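You operate a simulated robot arm through the tools that you are given. There is no shell and no other tool.

You are at the controls of a simulated robot arm. One attempt, no reset.

TASK
Drain the blue shock into the waste tin and refill it with 20 WT oil to the red line.
Fine: its cap stays off, on the bench; shock and bottle back in their places; spill under half a teaspoon. Set down upright: what you pick out.

The check looks at the end state, three seconds after you hand in, the way a careful person would. Anything else that was tipped, shoved, dropped, spilled or broken makes it a failure. A push-on lid holds only when it is set on centred and level and pressed home; a screw cap is set on level and turned clockwise until tight.

THE ROBOT
A 7-joint arm with a three-finger gripper, fixed in place. Base frame: the origin is on the floor under the middle of its stand, x ahead of it, y to its left, z up; the work surface is at about z = 900. Lengths are in mm, angles in rad, forces in N, time in s.
It reaches about 977 mm from its shoulder. Its first joint turns from -2.897 to 2.897 rad. Payload 2.69 kg.
The TCP is the grasp point between the finger pads, 29 mm short of the fingertips. In the tool frame z runs along the fingers and y along their closing line. The gripper opens to 120 mm; its body begins 78 mm behind the TCP.
Orientation is that of the tool frame in the base frame, as a unit quaternion [w, x, y, z]. With the fingers straight down and closing along the base's y, the tool's x points along the base's -x, its y along +y and its z along -z.

THE INTERFACE
- The arm moves only by the tool step_arm. Its argument "deltas" is a list of rows, each an object of numbers (a shift or turn left out is 0, a gripper value left out holds the last): "x", "y", "z": the shift along the tool's x, y, z in units of 200 mm (1.0 is 200 mm); "ax", "ay", "az": the turn, a rotation vector about the tool's x, y, z in units of 120 degrees (1.0 is 120 degrees); "jaw": the opening, from 0 (shut) to 1 (fully open). In form: [{"x": .., "y": .., "z": .., "ax": .., "ay": .., "az": .., "jaw": ..}, ...]. A call has 1 to 20 rows; each row is the pose to reach, as a shift and turn from the pose commanded when the call began, along the tool's axes at that moment. A call with a number of a shift or a turn outside -1 to 1 is refused whole. Rows are played at 5 a second. More than 50 mm and 0.15 rad between two rows, or a gripper value outside its range, and nothing of the call is played. Where a pose cannot be reached the arm comes as near as it can. A force on the tool above 40 N (or 10 N above the force at the start of the call, whichever is more), or a blocked arm, ends the call early, and 0.2 s more pass. Each finger travels about 136.2 mm/s and halts on what it meets, pressing with about 33 N; the grip force reading is that of the motor and also rises with nothing between the fingers. The clock runs only during rows and for 0.2 s after the last one: add rows that repeat a pose to give the fingers time. The reply holds the time, the measured pose of the TCP, the force on the tool along the base axes, the opening and the grip force, in the units named above and with some noise, with the torque about the TCP (base axes, N m) and any sound that the robot's microphone picked up.
- Cameras (640 x 400 px; columns grow to the right, rows downward): "scene" is fixed at [47.5, -497.7, 1667.3]; the picture's right is [0.56, -0.83, 0.00], its down [-0.42, -0.28, -0.86] and it looks along [0.71, 0.48, -0.51] (base axes); focal length 334 px, centre (320, 200). "wrist" rides on the gripper at [63, 0, -104] in the tool frame; the picture's right is [0.01, 1.00, 0.00], its down [-0.83, 0.00, -0.56] and it looks along [-0.56, 0.00, 0.83] (tool axes); focal length 275 px, centre (320, 200). There is no depth. A picture from a camera that has moved, and an enlarged one, comes with that camera's place and axes in the base frame and with its lens. The place of the scene camera against the robot may be out by one fixed shift of up to 12 mm in any direction.
- get_image(camera): a new picture of that camera. It takes no simulated time.
- slide_trunk(by): moves the trunk up (or, below 0, down) by that many mm; the arm rides with it, the base frame stays. It gives what a move gives, with no picture.
- enlarge(camera, box): a new picture of the part [left, top, right, bottom] of that camera's present view, enlarged. It takes no simulated time.
- finish_job(): hands the job in; it is judged then, once.

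Nothing tells you positions but the pictures and the camera data. Unless the task says otherwise, let go and move clear before handing in.

The tools are called as a command line: name --argument value ..., lists and objects as JSON in quotes. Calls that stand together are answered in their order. step_arm: Moves the arm, as the interface text tells. Its arguments: {"type":"object","properties":{"deltas":{"type":"array"}},"required":["deltas"]} The other tools are called the same way: slide_trunk (by) moves the trunk up or down; get_image (camera) takes a picture; enlarge (camera, box) takes an enlarged picture of a part of a camera's view; finish_job () hands the job in.

At the start:

```text
time: 0.0
eef_pos: [538.1, 229.5, 1264.2]
ee_rot: [0.001, 0.0, 1.0, 0.0]
wrist_force: [0.0, 0.6, 0.3]
torque: [-0.03, 0.0, -0.03]
width: 120.1
finger_force: 0.0
trunk travel left (down, up): [-375.0, 211.0]
```

scene: 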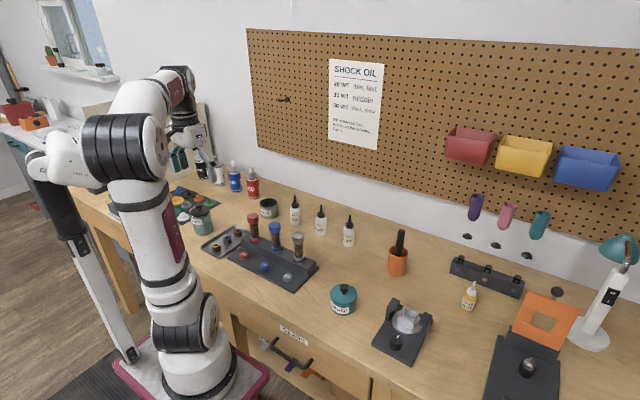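
wrist: 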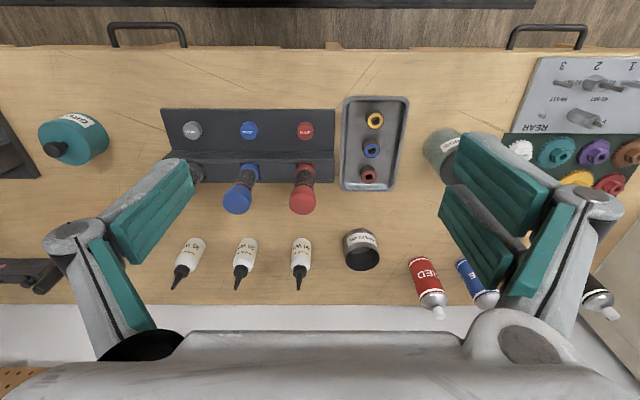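

I see a bench with a shock stand holding red, blue and grey shocks, three small dropper bottles behind it, and a round tin. I'll take closer looks before moving.

enlarge --camera "scene" --box '[190, 160, 370, 300]'

enlarge --camera "wrist" --box '[150, 90, 450, 310]'

enlarge --camera "scene" --box '[310, 50, 400, 160]'

enlarge --camera "scene" --box '[230, 170, 330, 250]'

```text
2.86 times, centred on (280, 230) of scene
camera zoom: at [47.5, -497.7, 1667.3], right [0.56, -0.83, 0.0], down [-0.42, -0.28, -0.86], along [0.71, 0.48, -0.51], focal length 953 px, centre (434, 114)
```

zoom: 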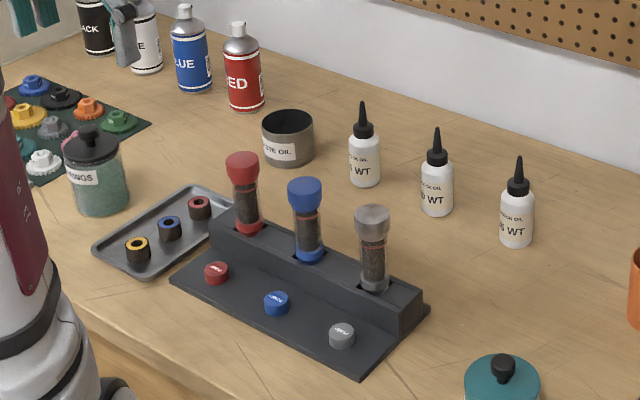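

```text
1.82 times, centred on (300, 200) of wrist
camera zoom: at [475.0, 230.8, 1368.1], right [-0.01, 1.0, 0.0], down [0.83, 0.0, 0.56], along [0.56, 0.0, -0.83], focal length 500 px, centre (356, 200)
```

zoom: 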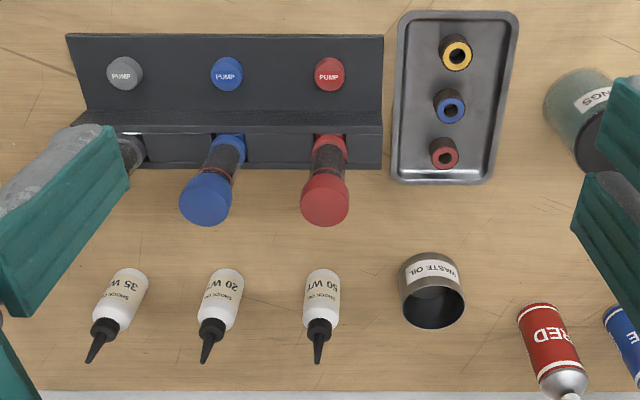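

```text
3.64 times, centred on (355, 105) of scene
camera zoom: at [47.5, -497.7, 1667.3], right [0.56, -0.83, 0.0], down [-0.42, -0.28, -0.86], along [0.71, 0.48, -0.51], focal length 1213 px, centre (193, 546)
```

zoom: 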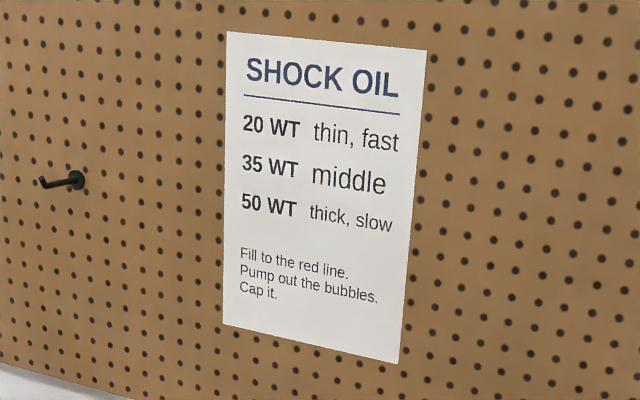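

```text
5.00 times, centred on (280, 210) of scene
camera zoom: at [47.5, -497.7, 1667.3], right [0.56, -0.83, 0.0], down [-0.42, -0.28, -0.86], along [0.71, 0.48, -0.51], focal length 1668 px, centre (520, 150)
```

zoom: 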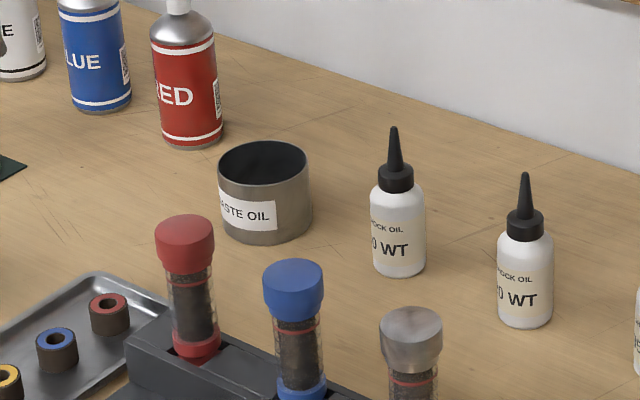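

The layout is clear: blue shock near (693, 115), 20 WT bottle in the middle near (912, 75), and the waste tin near (878, 314). I'll zoom in further on the shock, bottles and gripper before moving.

enlarge --camera "scene" --box '[240, 205, 320, 265]'

enlarge --camera "wrist" --box '[160, 225, 320, 315]'

enlarge --camera "wrist" --box '[150, 100, 420, 230]'

enlarge --camera "scene" --box '[60, 50, 260, 220]'

```text
6.67 times, centred on (280, 235) of scene
camera zoom: at [47.5, -497.7, 1667.3], right [0.56, -0.83, 0.0], down [-0.42, -0.28, -0.86], along [0.71, 0.48, -0.51], focal length 2224 px, centre (587, -33)
```

zoom: 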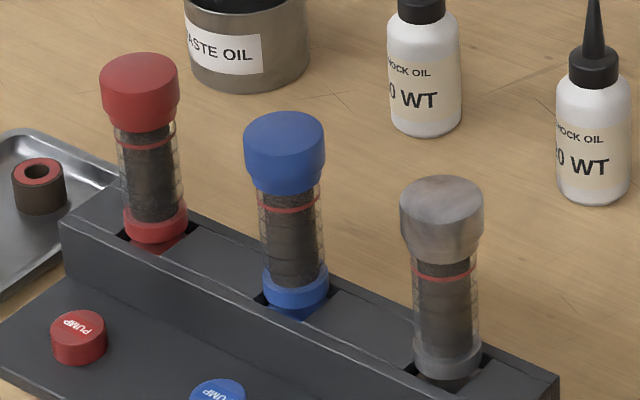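

```text
4.00 times, centred on (240, 270) of wrist
camera zoom: at [475.0, 230.8, 1368.1], right [-0.01, 1.0, 0.0], down [0.83, 0.0, 0.56], along [0.56, 0.0, -0.83], focal length 1101 px, centre (640, -80)
```

zoom: 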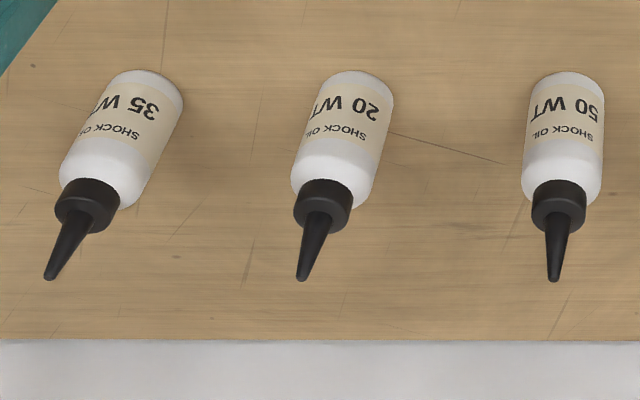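

```text
2.37 times, centred on (285, 165) of wrist
camera zoom: at [475.0, 230.8, 1368.1], right [-0.01, 1.0, 0.0], down [0.83, 0.0, 0.56], along [0.56, 0.0, -0.83], focal length 652 px, centre (403, 283)
```

zoom: 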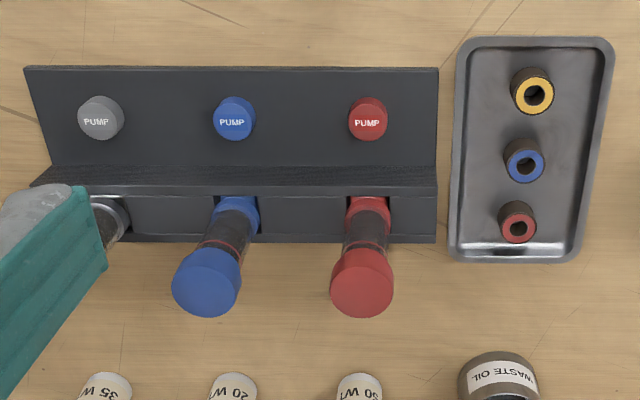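

```text
2.35 times, centred on (160, 135) of scene
camera zoom: at [47.5, -497.7, 1667.3], right [0.56, -0.83, 0.0], down [-0.42, -0.28, -0.86], along [0.71, 0.48, -0.51], focal length 785 px, centre (696, 353)
```

zoom: 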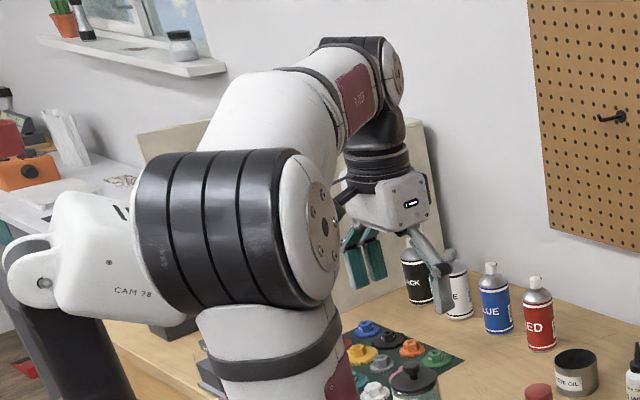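

The middle bottle reads 20 WT, and the blue shock has a smooth blue cap with a red fill line below it. I'll move above the blue shock, still high, to refine its position.

step_arm --deltas '[{"x": -0.194, "y": -0.1425, "jaw": 1}, {"x": -0.3875, "y": -0.285}, {"x": -0.581, "y": -0.4275}, {"x": -0.775, "y": -0.57}, {"x": -0.775, "y": -0.57, "z": 0.2}, {"x": -0.775, "y": -0.57, "z": 0.4}, {"x": -0.775, "y": -0.57, "z": 0.5}, {"x": -0.775, "y": -0.57, "z": 0.5}]'

```text
time: 1.8
eef_pos: [694.0, 114.6, 1162.9]
ee_rot: [0.0, 0.0, 1.0, 0.0]
wrist_force: [0.3, -0.4, 0.1]
torque: [0.03, -0.01, -0.03]
width: 120.2
finger_force: 0.1
trunk travel left (down, up): [-375.0, 211.0]
```

get_image --camera "wrist"

get_image --camera "scene"

```text
taken
camera wrist: at [628.9, 116.1, 1267.4], right [-0.01, 1.0, 0.0], down [0.83, 0.0, 0.56], along [0.56, 0.0, -0.83], focal length 275 px, centre (320, 200)
```

wrist: 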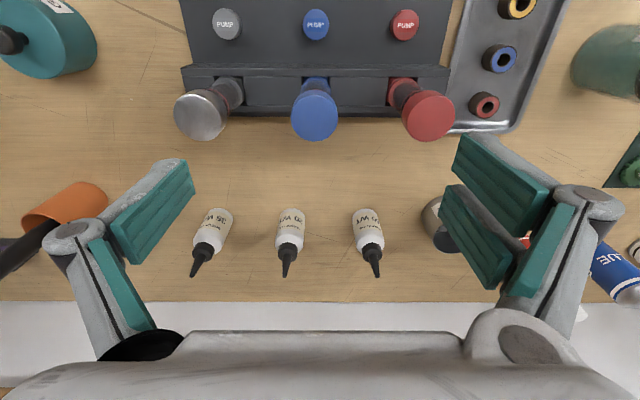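

```text
taken
```

scene: 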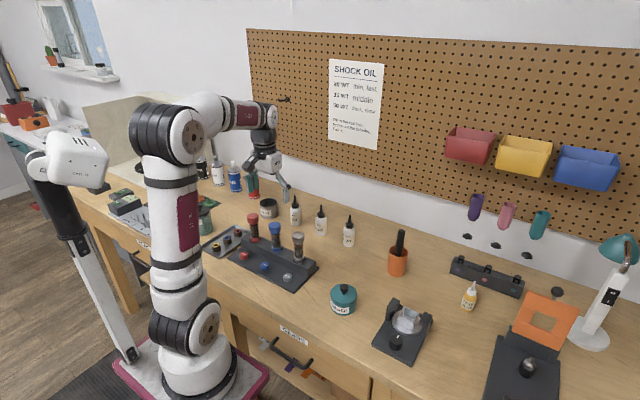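

enlarge --camera "wrist" --box '[160, 0, 480, 160]'

enlarge --camera "wrist" --box '[260, 60, 370, 150]'

enlarge --camera "scene" --box '[220, 90, 320, 220]'

enlarge --camera "wrist" --box '[180, 190, 400, 290]'

```text
2.00 times, centred on (320, 80) of wrist
camera zoom: at [628.9, 116.1, 1267.4], right [-0.01, 1.0, 0.0], down [0.83, 0.0, 0.56], along [0.56, 0.0, -0.83], focal length 551 px, centre (320, 440)
```

zoom: 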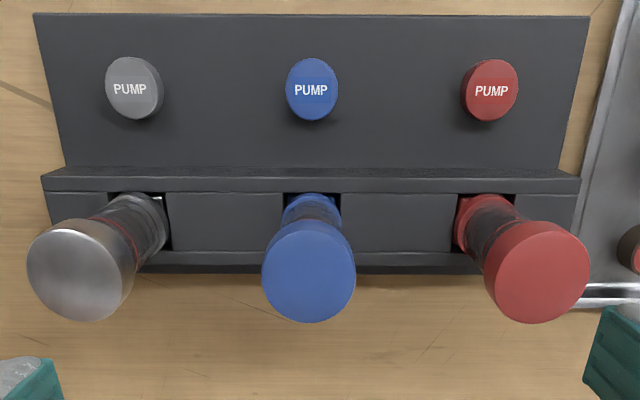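

```text
4.44 times, centred on (315, 105) of wrist
camera zoom: at [628.9, 116.1, 1267.4], right [-0.01, 1.0, 0.0], down [0.83, 0.0, 0.56], along [0.56, 0.0, -0.83], focal length 1224 px, centre (342, 622)
```

zoom: 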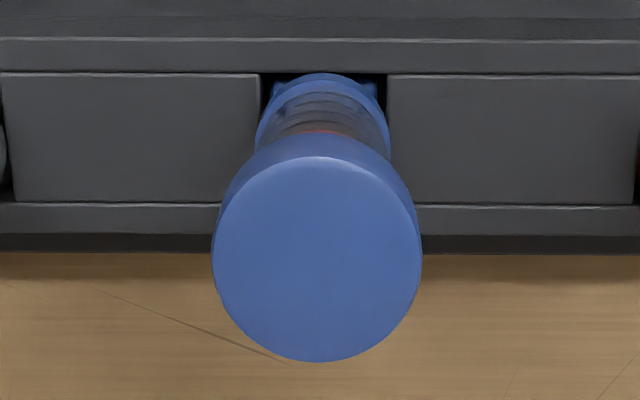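

```text
3.08 times, centred on (270, 155) of scene
camera zoom: at [47.5, -497.7, 1667.3], right [0.56, -0.83, 0.0], down [-0.42, -0.28, -0.86], along [0.71, 0.48, -0.51], focal length 1027 px, centre (474, 338)
```

zoom: 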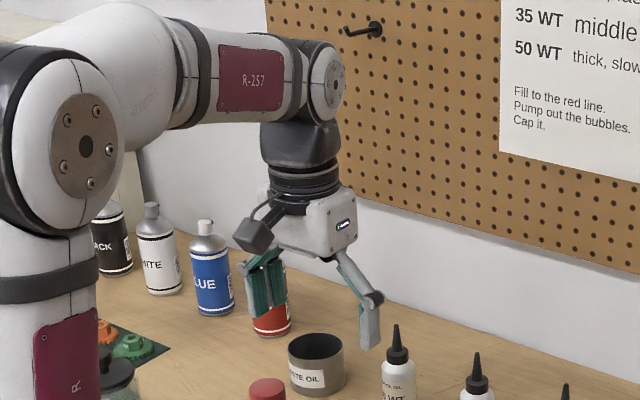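

```text
2.91 times, centred on (290, 240) of wrist
camera zoom: at [628.9, 116.1, 1267.4], right [-0.01, 1.0, 0.0], down [0.83, 0.0, 0.56], along [0.56, 0.0, -0.83], focal length 801 px, centre (407, 84)
```

zoom: 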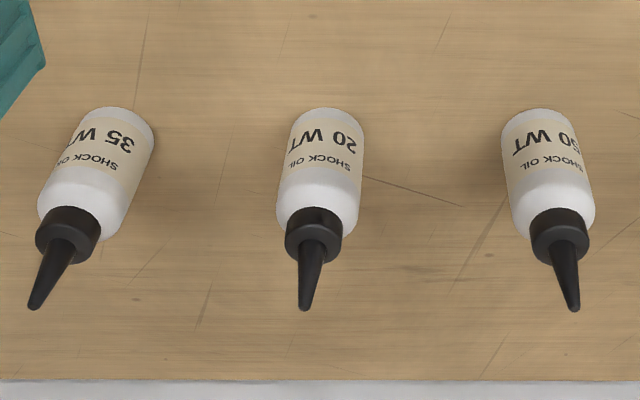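

The cap top centre comes out near (699, 112) with the top at z≈1040–1055. I'll narrow the jaw, go lower while staying above the cap, and measure again.

step_arm --deltas '[{"jaw": 0.6}, {"x": -0.025, "y": -0.0125, "z": 0.12, "jaw": 0.6}, {"x": -0.025, "y": -0.0125, "z": 0.25, "jaw": 0.6}, {"x": -0.025, "y": -0.0125, "z": 0.25, "jaw": 0.6}]'

enlarge --camera "wrist" --box '[160, 0, 480, 200]'

get_image --camera "wrist"

enlarge --camera "scene" --box '[220, 100, 330, 260]'

```text
time: 2.8
eef_pos: [696.6, 113.9, 1114.0]
ee_rot: [-0.001, 0.0, 1.0, 0.0]
wrist_force: [0.2, 0.1, 0.0]
torque: [-0.01, -0.02, 0.02]
width: 72.0
finger_force: 0.0
trunk travel left (down, up): [-375.0, 211.0]
```

```text
2.00 times, centred on (320, 100) of wrist
camera zoom: at [632.8, 114.5, 1217.8], right [-0.01, 1.0, 0.0], down [0.83, 0.0, 0.56], along [0.56, 0.0, -0.83], focal length 551 px, centre (320, 400)
```

zoom: 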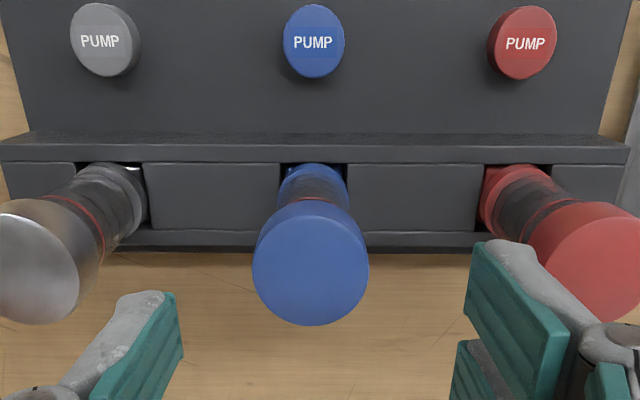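

```text
taken
camera wrist: at [632.8, 114.5, 1217.8], right [-0.01, 1.0, 0.0], down [0.83, 0.0, 0.56], along [0.56, 0.0, -0.83], focal length 275 px, centre (320, 200)
```

wrist: 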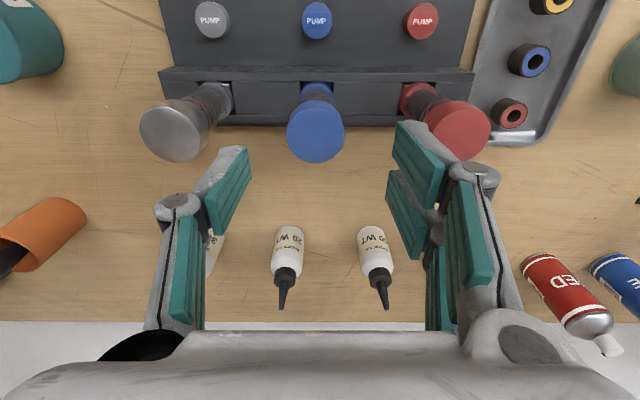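

```text
2.50 times, centred on (275, 180) of scene
camera zoom: at [47.5, -497.7, 1667.3], right [0.56, -0.83, 0.0], down [-0.42, -0.28, -0.86], along [0.71, 0.48, -0.51], focal length 834 px, centre (432, 250)
```

zoom: 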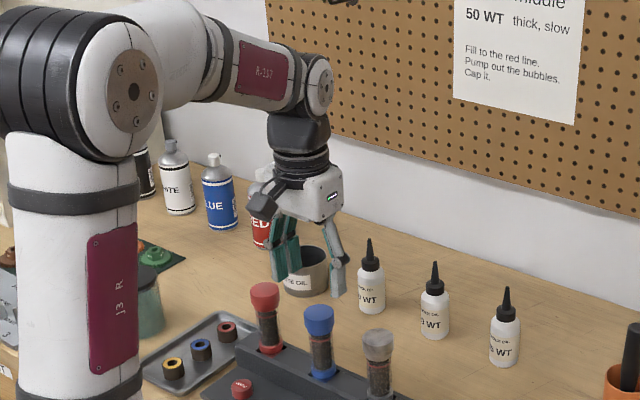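

Combining the views puts the blue cap at about (700, 111.5) with its top at z≈1040. I'll descend around it and close the fingers.

step_arm --deltas '[{"x": -0.0135, "y": -0.01, "z": 0.1, "jaw": 0.6}, {"x": -0.0135, "y": -0.01, "z": 0.2, "jaw": 0.6}, {"x": -0.0135, "y": -0.01, "z": 0.3, "jaw": 0.6}, {"x": -0.0135, "y": -0.01, "z": 0.4, "jaw": 0.6}, {"x": -0.0135, "y": -0.01, "z": 0.4, "jaw": 0.6}]'

get_image --camera "wrist"

enlarge --camera "scene" --box '[230, 150, 330, 270]'

```text
time: 4.0
eef_pos: [699.8, 111.2, 1033.7]
ee_rot: [0.0, 0.0, 1.0, 0.0]
wrist_force: [-0.3, -0.1, -1.2]
torque: [0.01, 0.0, 0.02]
width: 72.0
finger_force: 0.1
trunk travel left (down, up): [-375.0, 211.0]
```

```text
taken
camera wrist: at [636.1, 112.3, 1137.0], right [-0.01, 1.0, 0.0], down [0.83, 0.0, 0.56], along [0.56, 0.0, -0.83], focal length 275 px, centre (320, 200)
```

wrist: 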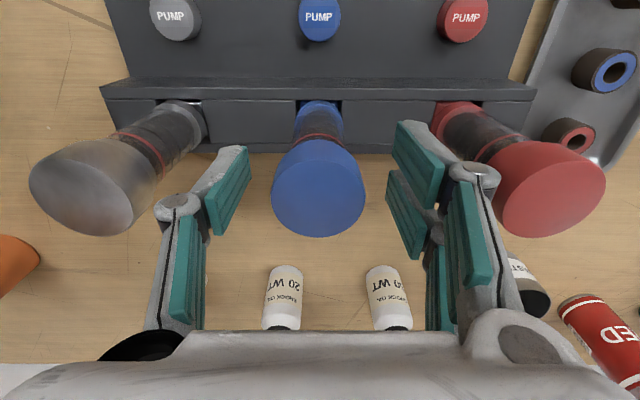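

```text
3.33 times, centred on (280, 210) of scene
camera zoom: at [47.5, -497.7, 1667.3], right [0.56, -0.83, 0.0], down [-0.42, -0.28, -0.86], along [0.71, 0.48, -0.51], focal length 1112 px, centre (453, 167)
```

zoom: 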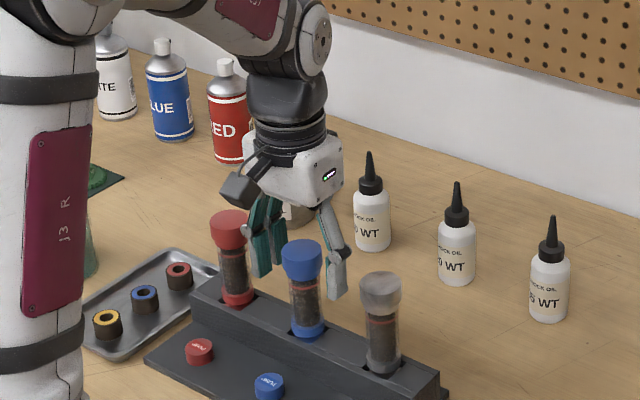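

The cap is centred between the fingers. Closing on it now.

step_arm --deltas '[{"jaw": 0.45}, {"jaw": 0.35}, {"jaw": 0.25}, {"jaw": 0.2}, {"jaw": 0.2}]'

enlarge --camera "wrist" --box '[200, 80, 440, 260]'

```text
time: 5.2
eef_pos: [700.7, 111.4, 1032.6]
ee_rot: [0.0, 0.0, 1.0, 0.0]
wrist_force: [-0.3, -0.1, 0.5]
torque: [-0.03, 0.0, -0.01]
width: 34.9
finger_force: 33.2
trunk travel left (down, up): [-375.0, 211.0]
```

```text
2.22 times, centred on (320, 170) of wrist
camera zoom: at [636.2, 112.3, 1137.2], right [-0.01, 1.0, 0.0], down [0.83, 0.0, 0.56], along [0.56, 0.0, -0.83], focal length 612 px, centre (320, 267)
```

zoom: 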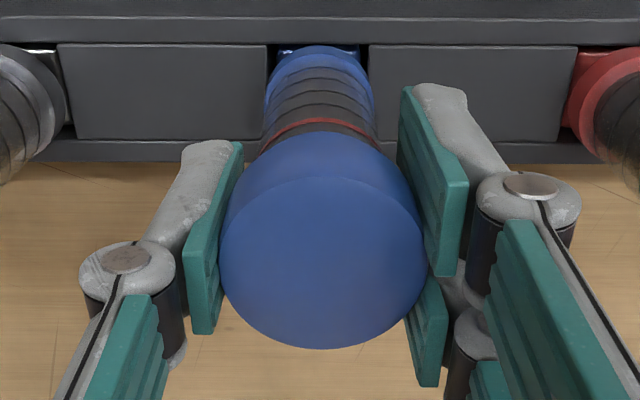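

The grip holds the cap at 35 mm width. I'll try a small counter-clockwise twist (seen from above) and watch the torque.

step_arm --deltas '[{"az": -0.05, "jaw": 0.2}, {"az": -0.1}, {"az": -0.15}, {"az": -0.2}, {"az": -0.25}, {"az": -0.25}]'

enlarge --camera "wrist" --box '[200, 80, 440, 260]'

enlarge --camera "scene" --box '[240, 170, 320, 270]'

```text
time: 6.6
eef_pos: [702.0, 112.2, 1035.0]
ee_rot: [0.0, -0.26, 0.966, 0.0]
wrist_force: [-2.7, 0.8, -2.6]
torque: [0.08, 0.28, -0.02]
width: 34.9
finger_force: 33.2
trunk travel left (down, up): [-375.0, 211.0]
```

```text
2.22 times, centred on (320, 170) of wrist
camera zoom: at [645.9, 80.6, 1138.5], right [-0.51, 0.86, 0.0], down [0.72, 0.42, 0.56], along [0.48, 0.28, -0.83], focal length 612 px, centre (320, 267)
```

zoom: 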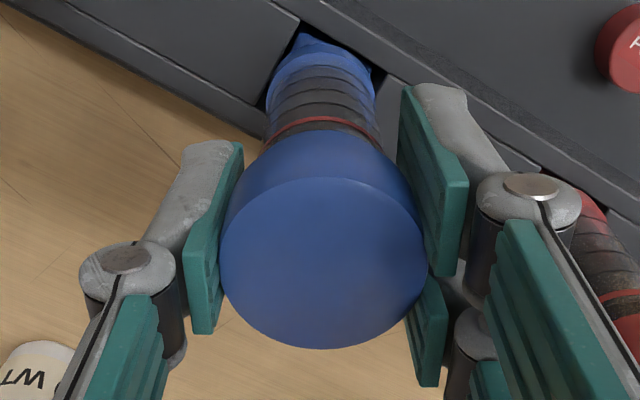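

```text
4.00 times, centred on (280, 220) of scene
camera zoom: at [47.5, -497.7, 1667.3], right [0.56, -0.83, 0.0], down [-0.42, -0.28, -0.86], along [0.71, 0.48, -0.51], focal length 1334 px, centre (480, 120)
```

zoom: 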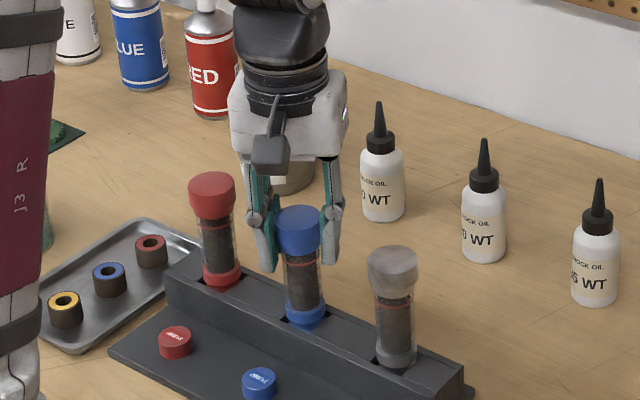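

Twisting meets almost no resisting torque, so I'll keep turning and check whether the cap rises off the body.

step_arm --deltas '[{"az": -0.05, "jaw": 0.2}, {"az": -0.1}, {"az": -0.15}, {"az": -0.2}, {"az": -0.25}, {"az": -0.3}, {"az": -0.35}, {"az": -0.4}, {"az": -0.45}, {"az": -0.5}, {"az": -0.5}]'

enlarge --camera "wrist" --box '[200, 80, 440, 260]'

enlarge --camera "scene" --box '[240, 170, 320, 270]'

```text
time: 9.0
eef_pos: [702.2, 111.0, 1033.5]
ee_rot: [0.0, 0.708, -0.706, -0.001]
wrist_force: [-2.9, 1.4, -0.3]
torque: [0.07, 0.2, -0.03]
width: 35.0
finger_force: 32.7
trunk travel left (down, up): [-375.0, 211.0]
```

```text
2.22 times, centred on (320, 170) of wrist
camera zoom: at [701.3, 49.9, 1138.4], right [-1.0, -0.01, 0.0], down [-0.01, 0.83, 0.56], along [0.0, 0.56, -0.83], focal length 612 px, centre (320, 267)
```

zoom: 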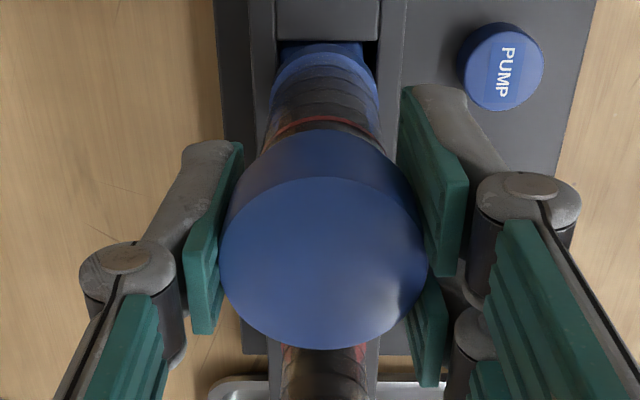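

```text
4.00 times, centred on (280, 220) of scene
camera zoom: at [47.5, -497.7, 1667.3], right [0.56, -0.83, 0.0], down [-0.42, -0.28, -0.86], along [0.71, 0.48, -0.51], focal length 1334 px, centre (480, 120)
```

zoom: 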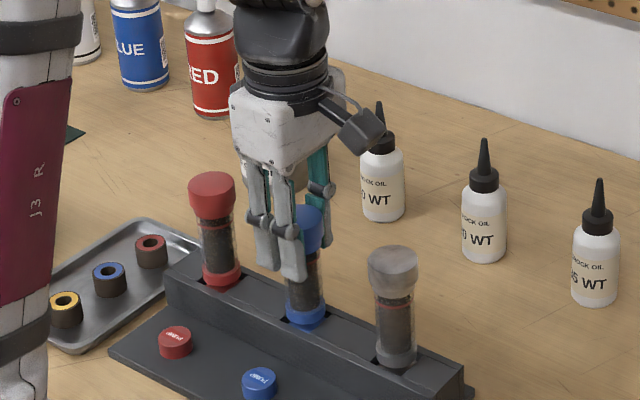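

I can't see the cap rising relative to the red line yet. I'll lift a few millimetres to check whether the cap is free or still carrying the shock.

step_arm --deltas '[{"z": -0.015, "jaw": 0.2}, {"z": -0.03}, {"z": -0.04}, {"z": -0.04}]'

enlarge --camera "wrist" --box '[200, 80, 440, 260]'

enlarge --camera "scene" --box '[240, 170, 320, 270]'

```text
time: 10.0
eef_pos: [702.7, 111.4, 1042.8]
ee_rot: [0.0, 0.707, -0.707, 0.0]
wrist_force: [-0.1, -0.9, -1.9]
torque: [-0.01, 0.06, -0.01]
width: 34.9
finger_force: 32.9
trunk travel left (down, up): [-375.0, 211.0]
```

```text
2.22 times, centred on (320, 170) of wrist
camera zoom: at [701.5, 49.8, 1146.5], right [-1.0, -0.01, 0.0], down [0.0, 0.83, 0.56], along [0.0, 0.56, -0.83], focal length 612 px, centre (320, 267)
```

zoom: 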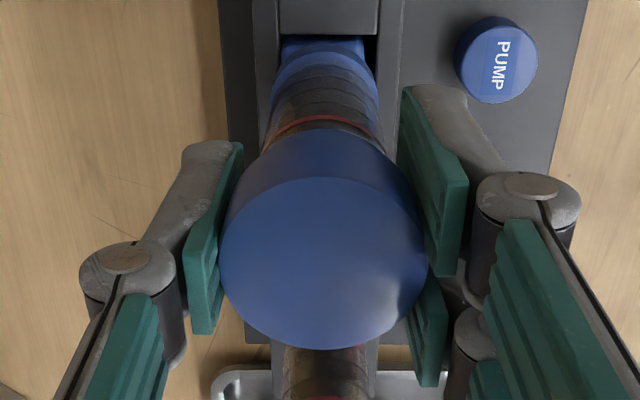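

```text
4.00 times, centred on (280, 220) of scene
camera zoom: at [47.5, -497.7, 1667.3], right [0.56, -0.83, 0.0], down [-0.42, -0.28, -0.86], along [0.71, 0.48, -0.51], focal length 1334 px, centre (480, 120)
```

zoom: 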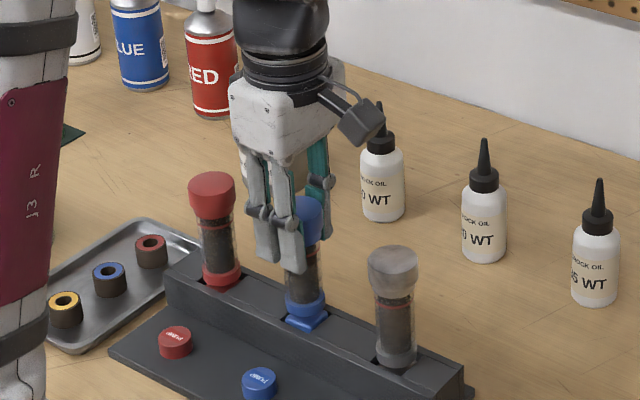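

The whole shock came up, so the cap is still threaded on. Its square foot stayed aligned with the slot, so the cap did turn on the body. I'll lower it back into the slot and keep unscrewing.

step_arm --deltas '[{"z": 0.015, "jaw": 0.2}, {"z": 0.03}, {"z": 0.042}, {"z": 0.042}]'

enlarge --camera "wrist" --box '[200, 80, 440, 260]'

enlarge --camera "scene" --box '[240, 170, 320, 270]'

```text
time: 11.0
eef_pos: [702.0, 111.0, 1034.5]
ee_rot: [-0.001, -0.706, 0.708, 0.0]
wrist_force: [-0.8, -0.9, 0.4]
torque: [-0.06, 0.01, 0.01]
width: 35.0
finger_force: 33.1
trunk travel left (down, up): [-375.0, 211.0]
```

```text
2.22 times, centred on (320, 170) of wrist
camera zoom: at [701.2, 49.7, 1138.0], right [-1.0, -0.01, 0.0], down [0.0, 0.83, 0.56], along [0.0, 0.56, -0.83], focal length 612 px, centre (320, 267)
```

zoom: 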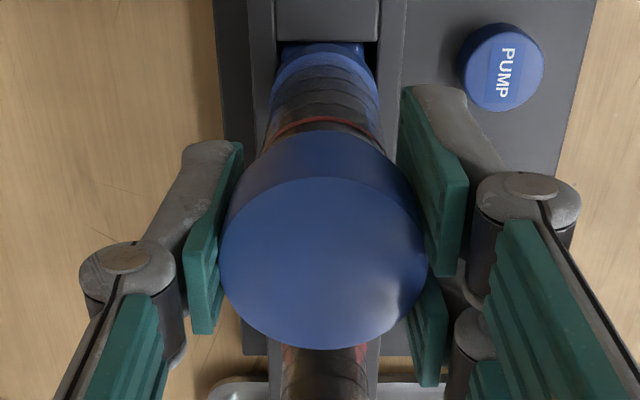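

```text
4.00 times, centred on (280, 220) of scene
camera zoom: at [47.5, -497.7, 1667.3], right [0.56, -0.83, 0.0], down [-0.42, -0.28, -0.86], along [0.71, 0.48, -0.51], focal length 1334 px, centre (480, 120)
```

zoom: 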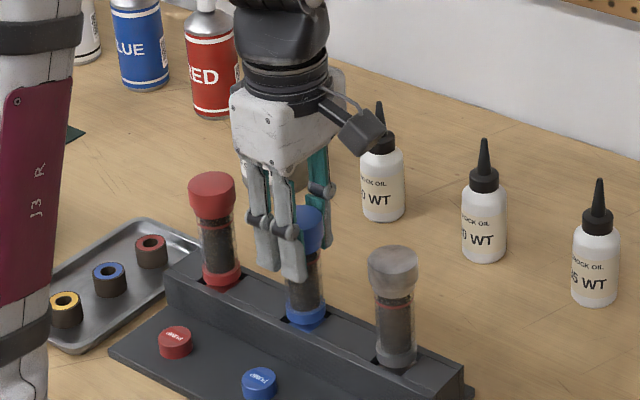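

step_arm --deltas '[{"az": -0.06, "jaw": 0.2}, {"az": -0.12}, {"az": -0.18}, {"az": -0.24}, {"az": -0.3}, {"az": -0.36}, {"az": -0.42}, {"az": -0.48}, {"az": -0.54}, {"az": -0.6}, {"az": -0.66}, {"az": -0.72}, {"az": -0.75}, {"az": -0.75}]'

enlarge --camera "wrist" --box '[200, 80, 440, 260]'

enlarge --camera "scene" --box '[240, 170, 320, 270]'

```text
time: 14.0
eef_pos: [701.4, 110.5, 1033.9]
ee_rot: [-0.001, 1.0, 0.001, -0.001]
wrist_force: [-8.1, 0.1, 8.9]
torque: [-0.03, 0.69, 0.0]
width: 35.0
finger_force: 32.4
trunk travel left (down, up): [-375.0, 211.0]
```

```text
2.22 times, centred on (320, 170) of wrist
camera zoom: at [763.5, 112.9, 1138.2], right [0.01, -1.0, 0.0], down [-0.83, -0.01, 0.56], along [-0.56, 0.0, -0.83], focal length 612 px, centre (320, 267)
```

zoom: 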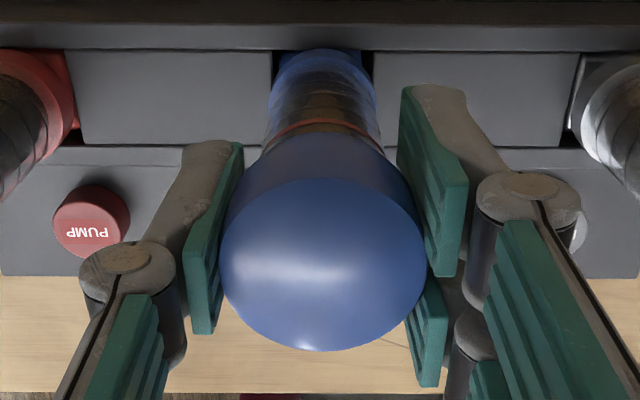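

```text
4.00 times, centred on (280, 220) of scene
camera zoom: at [47.5, -497.7, 1667.3], right [0.56, -0.83, 0.0], down [-0.42, -0.28, -0.86], along [0.71, 0.48, -0.51], focal length 1334 px, centre (480, 120)
```

zoom: 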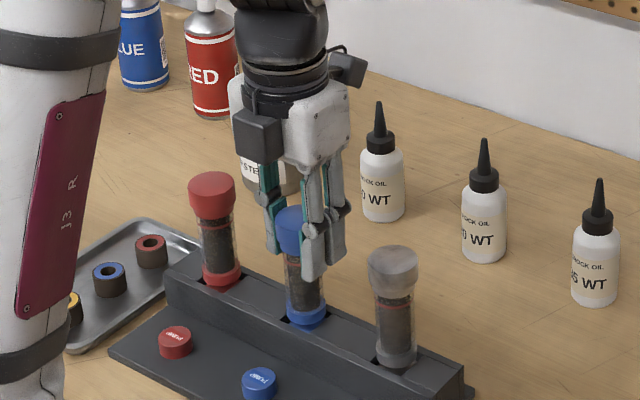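

The tool is now being pushed up by about 9 N, so the thread is lifting the cap. I'll rise slightly to relieve that and keep turning.

step_arm --deltas '[{"z": -0.006, "jaw": 0.2}, {"z": -0.006, "az": -0.06}, {"z": -0.007, "az": -0.12}, {"z": -0.008, "az": -0.18}, {"z": -0.009, "az": -0.24}, {"z": -0.01, "az": -0.3}, {"z": -0.011, "az": -0.36}, {"z": -0.012, "az": -0.42}, {"z": -0.012, "az": -0.48}, {"z": -0.012, "az": -0.48}]'

enlarge --camera "wrist" --box '[200, 80, 440, 260]'

get_image --camera "scene"

```text
time: 16.2
eef_pos: [702.5, 110.4, 1035.5]
ee_rot: [0.0, 0.876, 0.483, 0.0]
wrist_force: [-0.6, -0.3, -1.2]
torque: [0.03, -0.04, -0.01]
width: 35.1
finger_force: 33.2
trunk travel left (down, up): [-375.0, 211.0]
```

```text
2.22 times, centred on (320, 170) of wrist
camera zoom: at [734.4, 165.8, 1140.2], right [0.85, -0.53, 0.0], down [-0.44, -0.7, 0.56], along [-0.29, -0.47, -0.83], focal length 612 px, centre (320, 267)
```

zoom: 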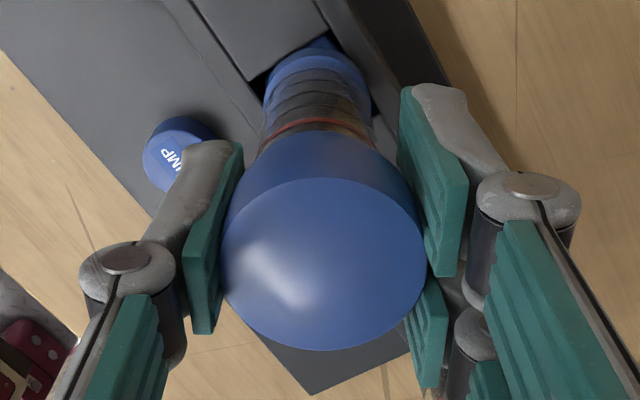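

```text
taken
```

scene: 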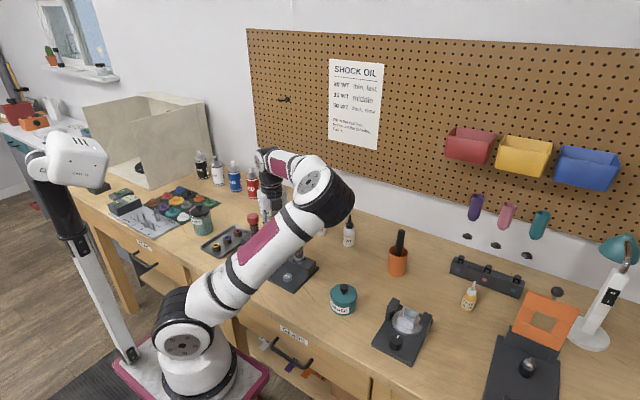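

The arm's elbow has swung well over to the right to reach this rotation. I'll check clearance and the cap gap closely before continuing.

enlarge --camera "scene" --box '[200, 140, 380, 280]'

enlarge --camera "wrist" --box '[280, 85, 360, 135]'

get_image --camera "wrist"

```text
2.86 times, centred on (290, 210) of scene
camera zoom: at [47.5, -497.7, 1667.3], right [0.56, -0.83, 0.0], down [-0.42, -0.28, -0.86], along [0.71, 0.48, -0.51], focal length 953 px, centre (406, 171)
```

zoom: 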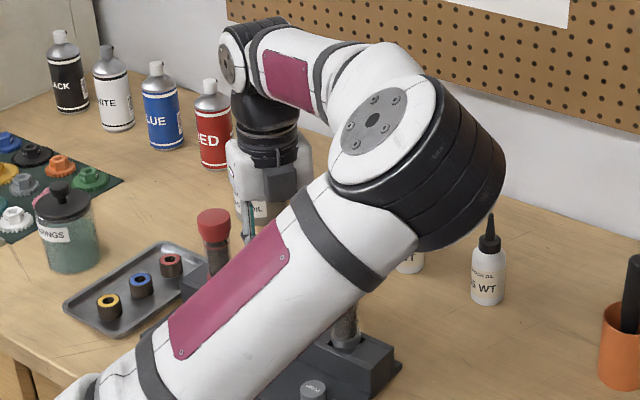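

```text
8.00 times, centred on (320, 110) of wrist
camera zoom: at [734.4, 165.8, 1140.2], right [0.85, -0.53, 0.0], down [-0.44, -0.7, 0.56], along [-0.29, -0.47, -0.83], focal length 2202 px, centre (320, 920)
```

zoom: 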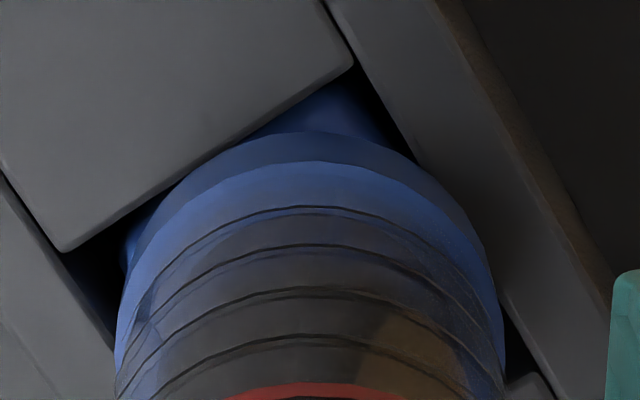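

```text
taken
camera wrist: at [734.4, 165.8, 1140.2], right [0.85, -0.53, 0.0], down [-0.44, -0.7, 0.56], along [-0.29, -0.47, -0.83], focal length 275 px, centre (320, 200)
```

wrist: 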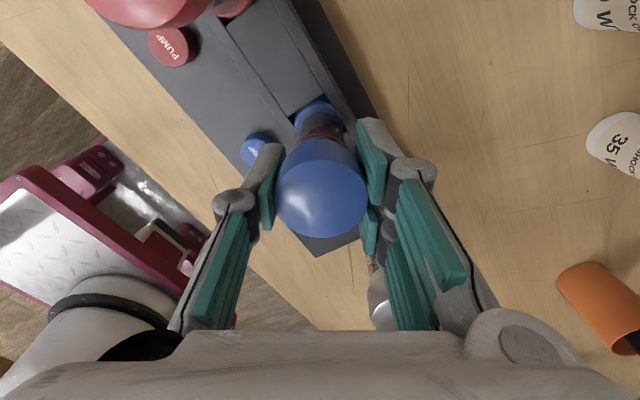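

The shock's square foot is keyed in the slot and the elbow is getting low, so I'll release, raise, and rotate back for another bite.

step_arm --deltas '[{"jaw": 0.35}, {"jaw": 0.5}, {"jaw": 0.6}, {"jaw": 0.6}, {"z": -0.1, "jaw": 0.6}, {"z": -0.2, "jaw": 0.6}, {"z": -0.3, "jaw": 0.6}, {"z": -0.4, "jaw": 0.6}, {"z": -0.4, "jaw": 0.6}]'

get_image --camera "wrist"

```text
time: 18.2
eef_pos: [702.7, 111.3, 1117.5]
ee_rot: [0.001, 0.876, 0.482, 0.001]
wrist_force: [-0.3, 0.4, 0.5]
torque: [0.02, -0.02, 0.0]
width: 72.1
finger_force: 0.1
trunk travel left (down, up): [-375.0, 211.0]
```

```text
taken
camera wrist: at [735.2, 167.1, 1221.4], right [0.85, -0.53, 0.0], down [-0.44, -0.7, 0.56], along [-0.3, -0.47, -0.83], focal length 275 px, centre (320, 200)
```

wrist: 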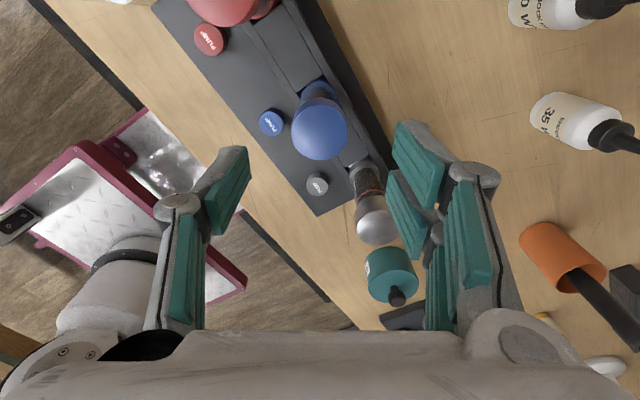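

step_arm --deltas '[{"az": 0.07}, {"az": 0.14}, {"az": 0.21}, {"az": 0.28}, {"az": 0.35}, {"az": 0.42}, {"az": 0.49}, {"az": 0.56}, {"az": 0.63}, {"az": 0.7}, {"az": 0.77}, {"az": 0.84}, {"az": 0.91}, {"az": 0.98}, {"az": 0.98}]'

step_arm --deltas '[{"az": 0.07}, {"az": 0.14}, {"az": 0.21}, {"az": 0.28}, {"az": 0.35}, {"az": 0.42}, {"az": 0.49}, {"az": 0.56}, {"az": 0.63}, {"az": 0.7}, {"az": 0.77}, {"az": 0.84}, {"az": 0.91}, {"az": 0.98}, {"az": 1.0}]'

get_image --camera "scene"

get_image --camera "wrist"

```text
time: 21.4
eef_pos: [701.9, 111.4, 1115.5]
ee_rot: [0.0, 0.866, -0.5, 0.001]
wrist_force: [0.8, -0.3, -0.4]
torque: [-0.03, 0.0, 0.02]
width: 71.9
finger_force: 0.0
trunk travel left (down, up): [-375.0, 211.0]
```

```text
time: 24.6
eef_pos: [702.0, 110.3, 1116.1]
ee_rot: [0.0, 0.001, 1.0, 0.0]
wrist_force: [-0.5, -0.5, 0.0]
torque: [0.01, 0.03, -0.03]
width: 72.1
finger_force: 0.1
trunk travel left (down, up): [-375.0, 211.0]
```

```text
taken
```

scene: 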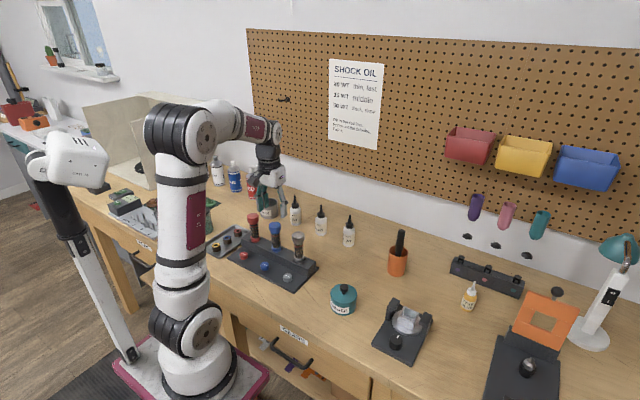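

```text
taken
camera wrist: at [637.5, 112.7, 1220.2], right [0.0, 1.0, 0.0], down [0.83, 0.0, 0.56], along [0.56, 0.0, -0.83], focal length 275 px, centre (320, 200)
```

wrist: 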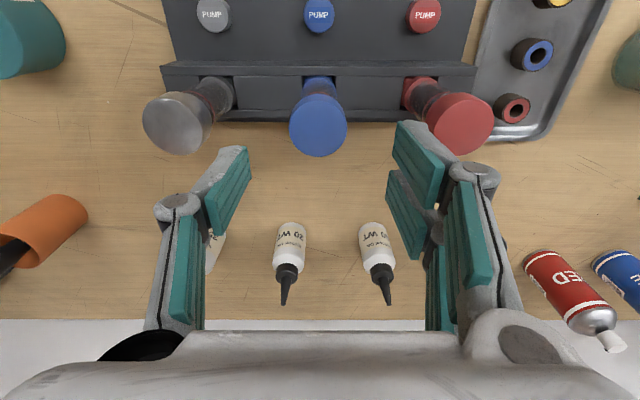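

step_arm --deltas '[{"az": 0.07}, {"az": 0.14}, {"az": 0.21}, {"az": 0.28}, {"az": 0.35}, {"az": 0.42}, {"az": 0.49}, {"az": 0.56}, {"az": 0.63}, {"az": 0.7}, {"az": 0.75}, {"az": 0.75}]'

get_image --camera "scene"

get_image --camera "wrist"

```text
time: 27.2
eef_pos: [701.5, 110.5, 1116.8]
ee_rot: [-0.001, 0.707, 0.707, 0.0]
wrist_force: [-0.2, -0.7, 0.1]
torque: [-0.01, -0.02, 0.02]
width: 71.8
finger_force: 0.1
trunk travel left (down, up): [-375.0, 211.0]
```

```text
taken
```

scene: 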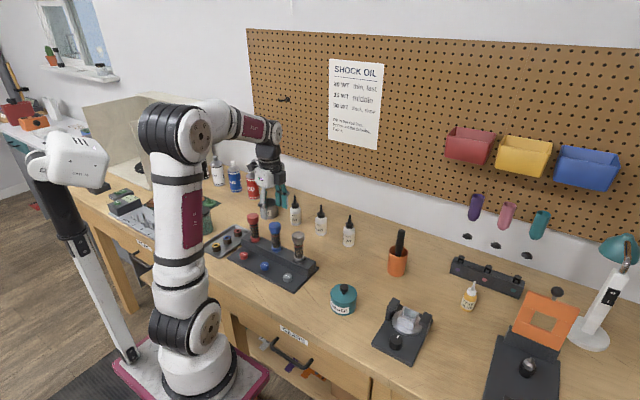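

```text
taken
camera wrist: at [700.5, 175.5, 1220.5], right [1.0, 0.0, 0.0], down [0.0, -0.83, 0.56], along [0.0, -0.56, -0.83], focal length 275 px, centre (320, 200)
```

wrist: 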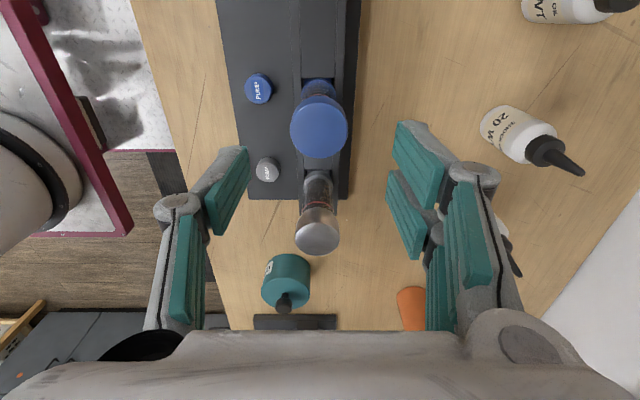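

Cap confirmed near (700, 110). From this +90° orientation I'll descend, grip, and turn counter-clockwise through a longer range.

step_arm --deltas '[{"y": -0.006, "z": 0.1, "jaw": 0.6}, {"y": -0.006, "z": 0.2}, {"y": -0.006, "z": 0.3}, {"y": -0.006, "z": 0.405}, {"y": -0.006, "z": 0.405}, {"y": -0.006, "z": 0.405, "jaw": 0.4}, {"y": -0.006, "z": 0.405, "jaw": 0.25}, {"y": -0.006, "z": 0.405, "jaw": 0.2}, {"y": -0.006, "z": 0.405, "jaw": 0.2}]'

step_arm --deltas '[{"az": -0.06, "jaw": 0.2}, {"az": -0.12}, {"az": -0.18}, {"az": -0.24}, {"az": -0.3}, {"az": -0.36}, {"az": -0.42}, {"az": -0.48}, {"az": -0.54}, {"az": -0.6}, {"az": -0.66}, {"az": -0.72}, {"az": -0.75}, {"az": -0.75}]'

enlarge --camera "wrist" --box '[200, 80, 440, 260]'

```text
time: 29.2
eef_pos: [700.6, 111.2, 1035.9]
ee_rot: [0.001, 0.707, 0.707, 0.0]
wrist_force: [0.1, -0.1, 1.0]
torque: [0.0, 0.01, -0.01]
width: 35.0
finger_force: 32.9
trunk travel left (down, up): [-375.0, 211.0]
```

```text
time: 32.2
eef_pos: [700.9, 112.8, 1034.2]
ee_rot: [0.001, 0.0, 1.0, 0.0]
wrist_force: [-0.5, -0.8, 18.9]
torque: [0.02, -0.11, 0.03]
width: 34.9
finger_force: 32.8
trunk travel left (down, up): [-375.0, 211.0]
```

```text
2.22 times, centred on (320, 170) of wrist
camera zoom: at [636.3, 112.7, 1139.2], right [-0.01, 1.0, 0.0], down [0.83, 0.01, 0.56], along [0.56, 0.0, -0.83], focal length 612 px, centre (320, 267)
```

zoom: 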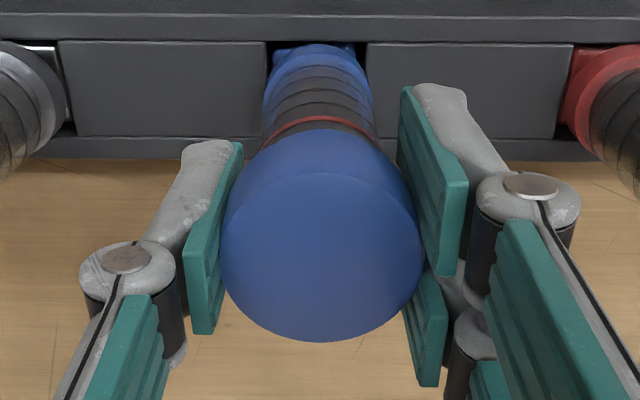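

The upward push is now 19 N, so the thread is definitely lifting. I'll follow it upward in small steps.

step_arm --deltas '[{"z": -0.004, "jaw": 0.2}, {"z": -0.006}, {"z": -0.006}]'

```text
time: 33.0
eef_pos: [699.6, 111.8, 1035.2]
ee_rot: [-0.001, -0.001, 1.0, 0.0]
wrist_force: [-0.8, 0.3, -0.9]
torque: [-0.03, 0.0, -0.03]
width: 35.0
finger_force: 33.3
trunk travel left (down, up): [-375.0, 211.0]
```

step_arm --deltas '[{"az": -0.06, "z": -0.0005, "jaw": 0.2}, {"az": -0.12, "z": -0.001}, {"az": -0.18, "z": -0.0015}, {"az": -0.24, "z": -0.002}, {"az": -0.3, "z": -0.0025}, {"az": -0.36, "z": -0.003}, {"az": -0.42, "z": -0.0035}, {"az": -0.48, "z": -0.004}, {"az": -0.54, "z": -0.0045}, {"az": -0.6, "z": -0.005}, {"az": -0.66, "z": -0.0055}, {"az": -0.72, "z": -0.006}, {"az": -0.75, "z": -0.006}, {"az": -0.75, "z": -0.006}]'

enlarge --camera "wrist" --box '[200, 80, 440, 260]'

enlarge --camera "scene" --box '[240, 170, 320, 270]'

```text
time: 36.0
eef_pos: [700.9, 112.1, 1039.3]
ee_rot: [0.0, 0.708, -0.706, 0.0]
wrist_force: [0.5, -0.1, 0.0]
torque: [0.0, -0.04, 0.0]
width: 34.7
finger_force: 33.3
trunk travel left (down, up): [-375.0, 211.0]
```

```text
2.22 times, centred on (320, 170) of wrist
camera zoom: at [699.9, 50.2, 1142.1], right [-1.0, -0.01, 0.0], down [-0.01, 0.83, 0.56], along [0.0, 0.56, -0.83], focal length 612 px, centre (320, 267)
```

zoom: 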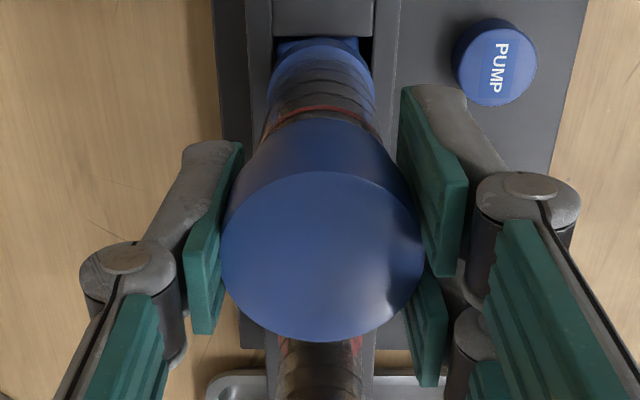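

```text
4.00 times, centred on (280, 220) of scene
camera zoom: at [47.5, -497.7, 1667.3], right [0.56, -0.83, 0.0], down [-0.42, -0.28, -0.86], along [0.71, 0.48, -0.51], focal length 1334 px, centre (480, 120)
```

zoom: 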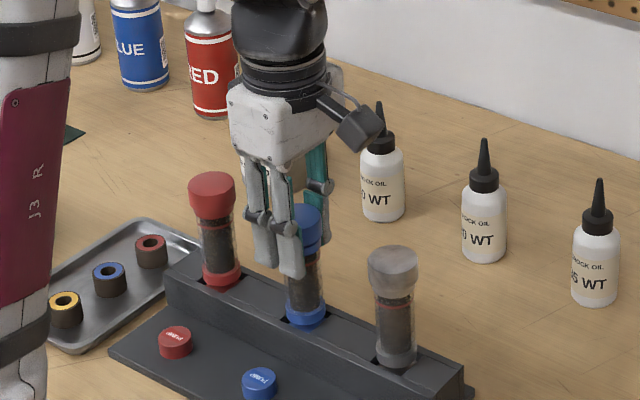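

A gap now shows under the cap and the force is zero. I'll lift a few millimetres and check.

step_arm --deltas '[{"z": -0.02, "jaw": 0.2}, {"z": -0.04}, {"z": -0.05}, {"z": -0.05}]'

enlarge --camera "wrist" --box '[200, 80, 440, 260]'

enlarge --camera "scene" --box '[250, 190, 310, 260]'

```text
time: 37.0
eef_pos: [699.4, 112.2, 1047.2]
ee_rot: [0.0, 0.707, -0.707, 0.0]
wrist_force: [-0.1, 0.1, 0.5]
torque: [-0.02, -0.04, -0.02]
width: 34.6
finger_force: 33.0
trunk travel left (down, up): [-375.0, 211.0]
```

```text
2.22 times, centred on (320, 170) of wrist
camera zoom: at [699.7, 49.7, 1152.0], right [-1.0, -0.01, 0.0], down [0.0, 0.83, 0.56], along [0.0, 0.56, -0.83], focal length 612 px, centre (320, 267)
```

zoom: 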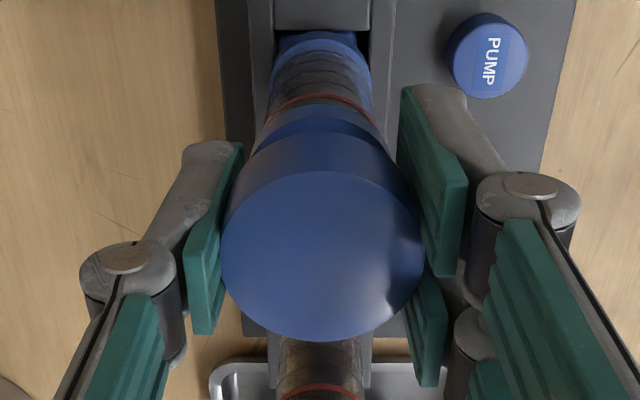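

```text
5.71 times, centred on (280, 225) of scene
camera zoom: at [47.5, -497.7, 1667.3], right [0.56, -0.83, 0.0], down [-0.42, -0.28, -0.86], along [0.71, 0.48, -0.51], focal length 1906 px, centre (549, 57)
```

zoom: 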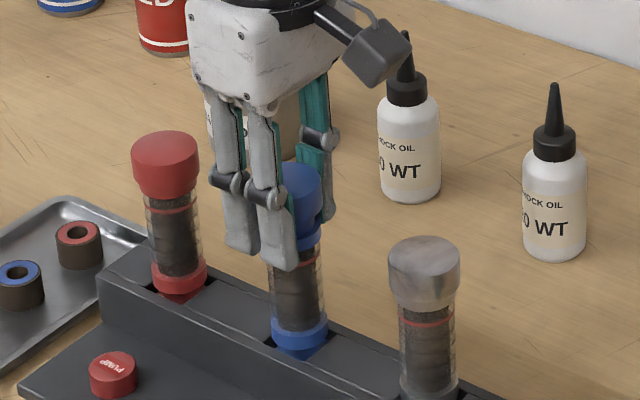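

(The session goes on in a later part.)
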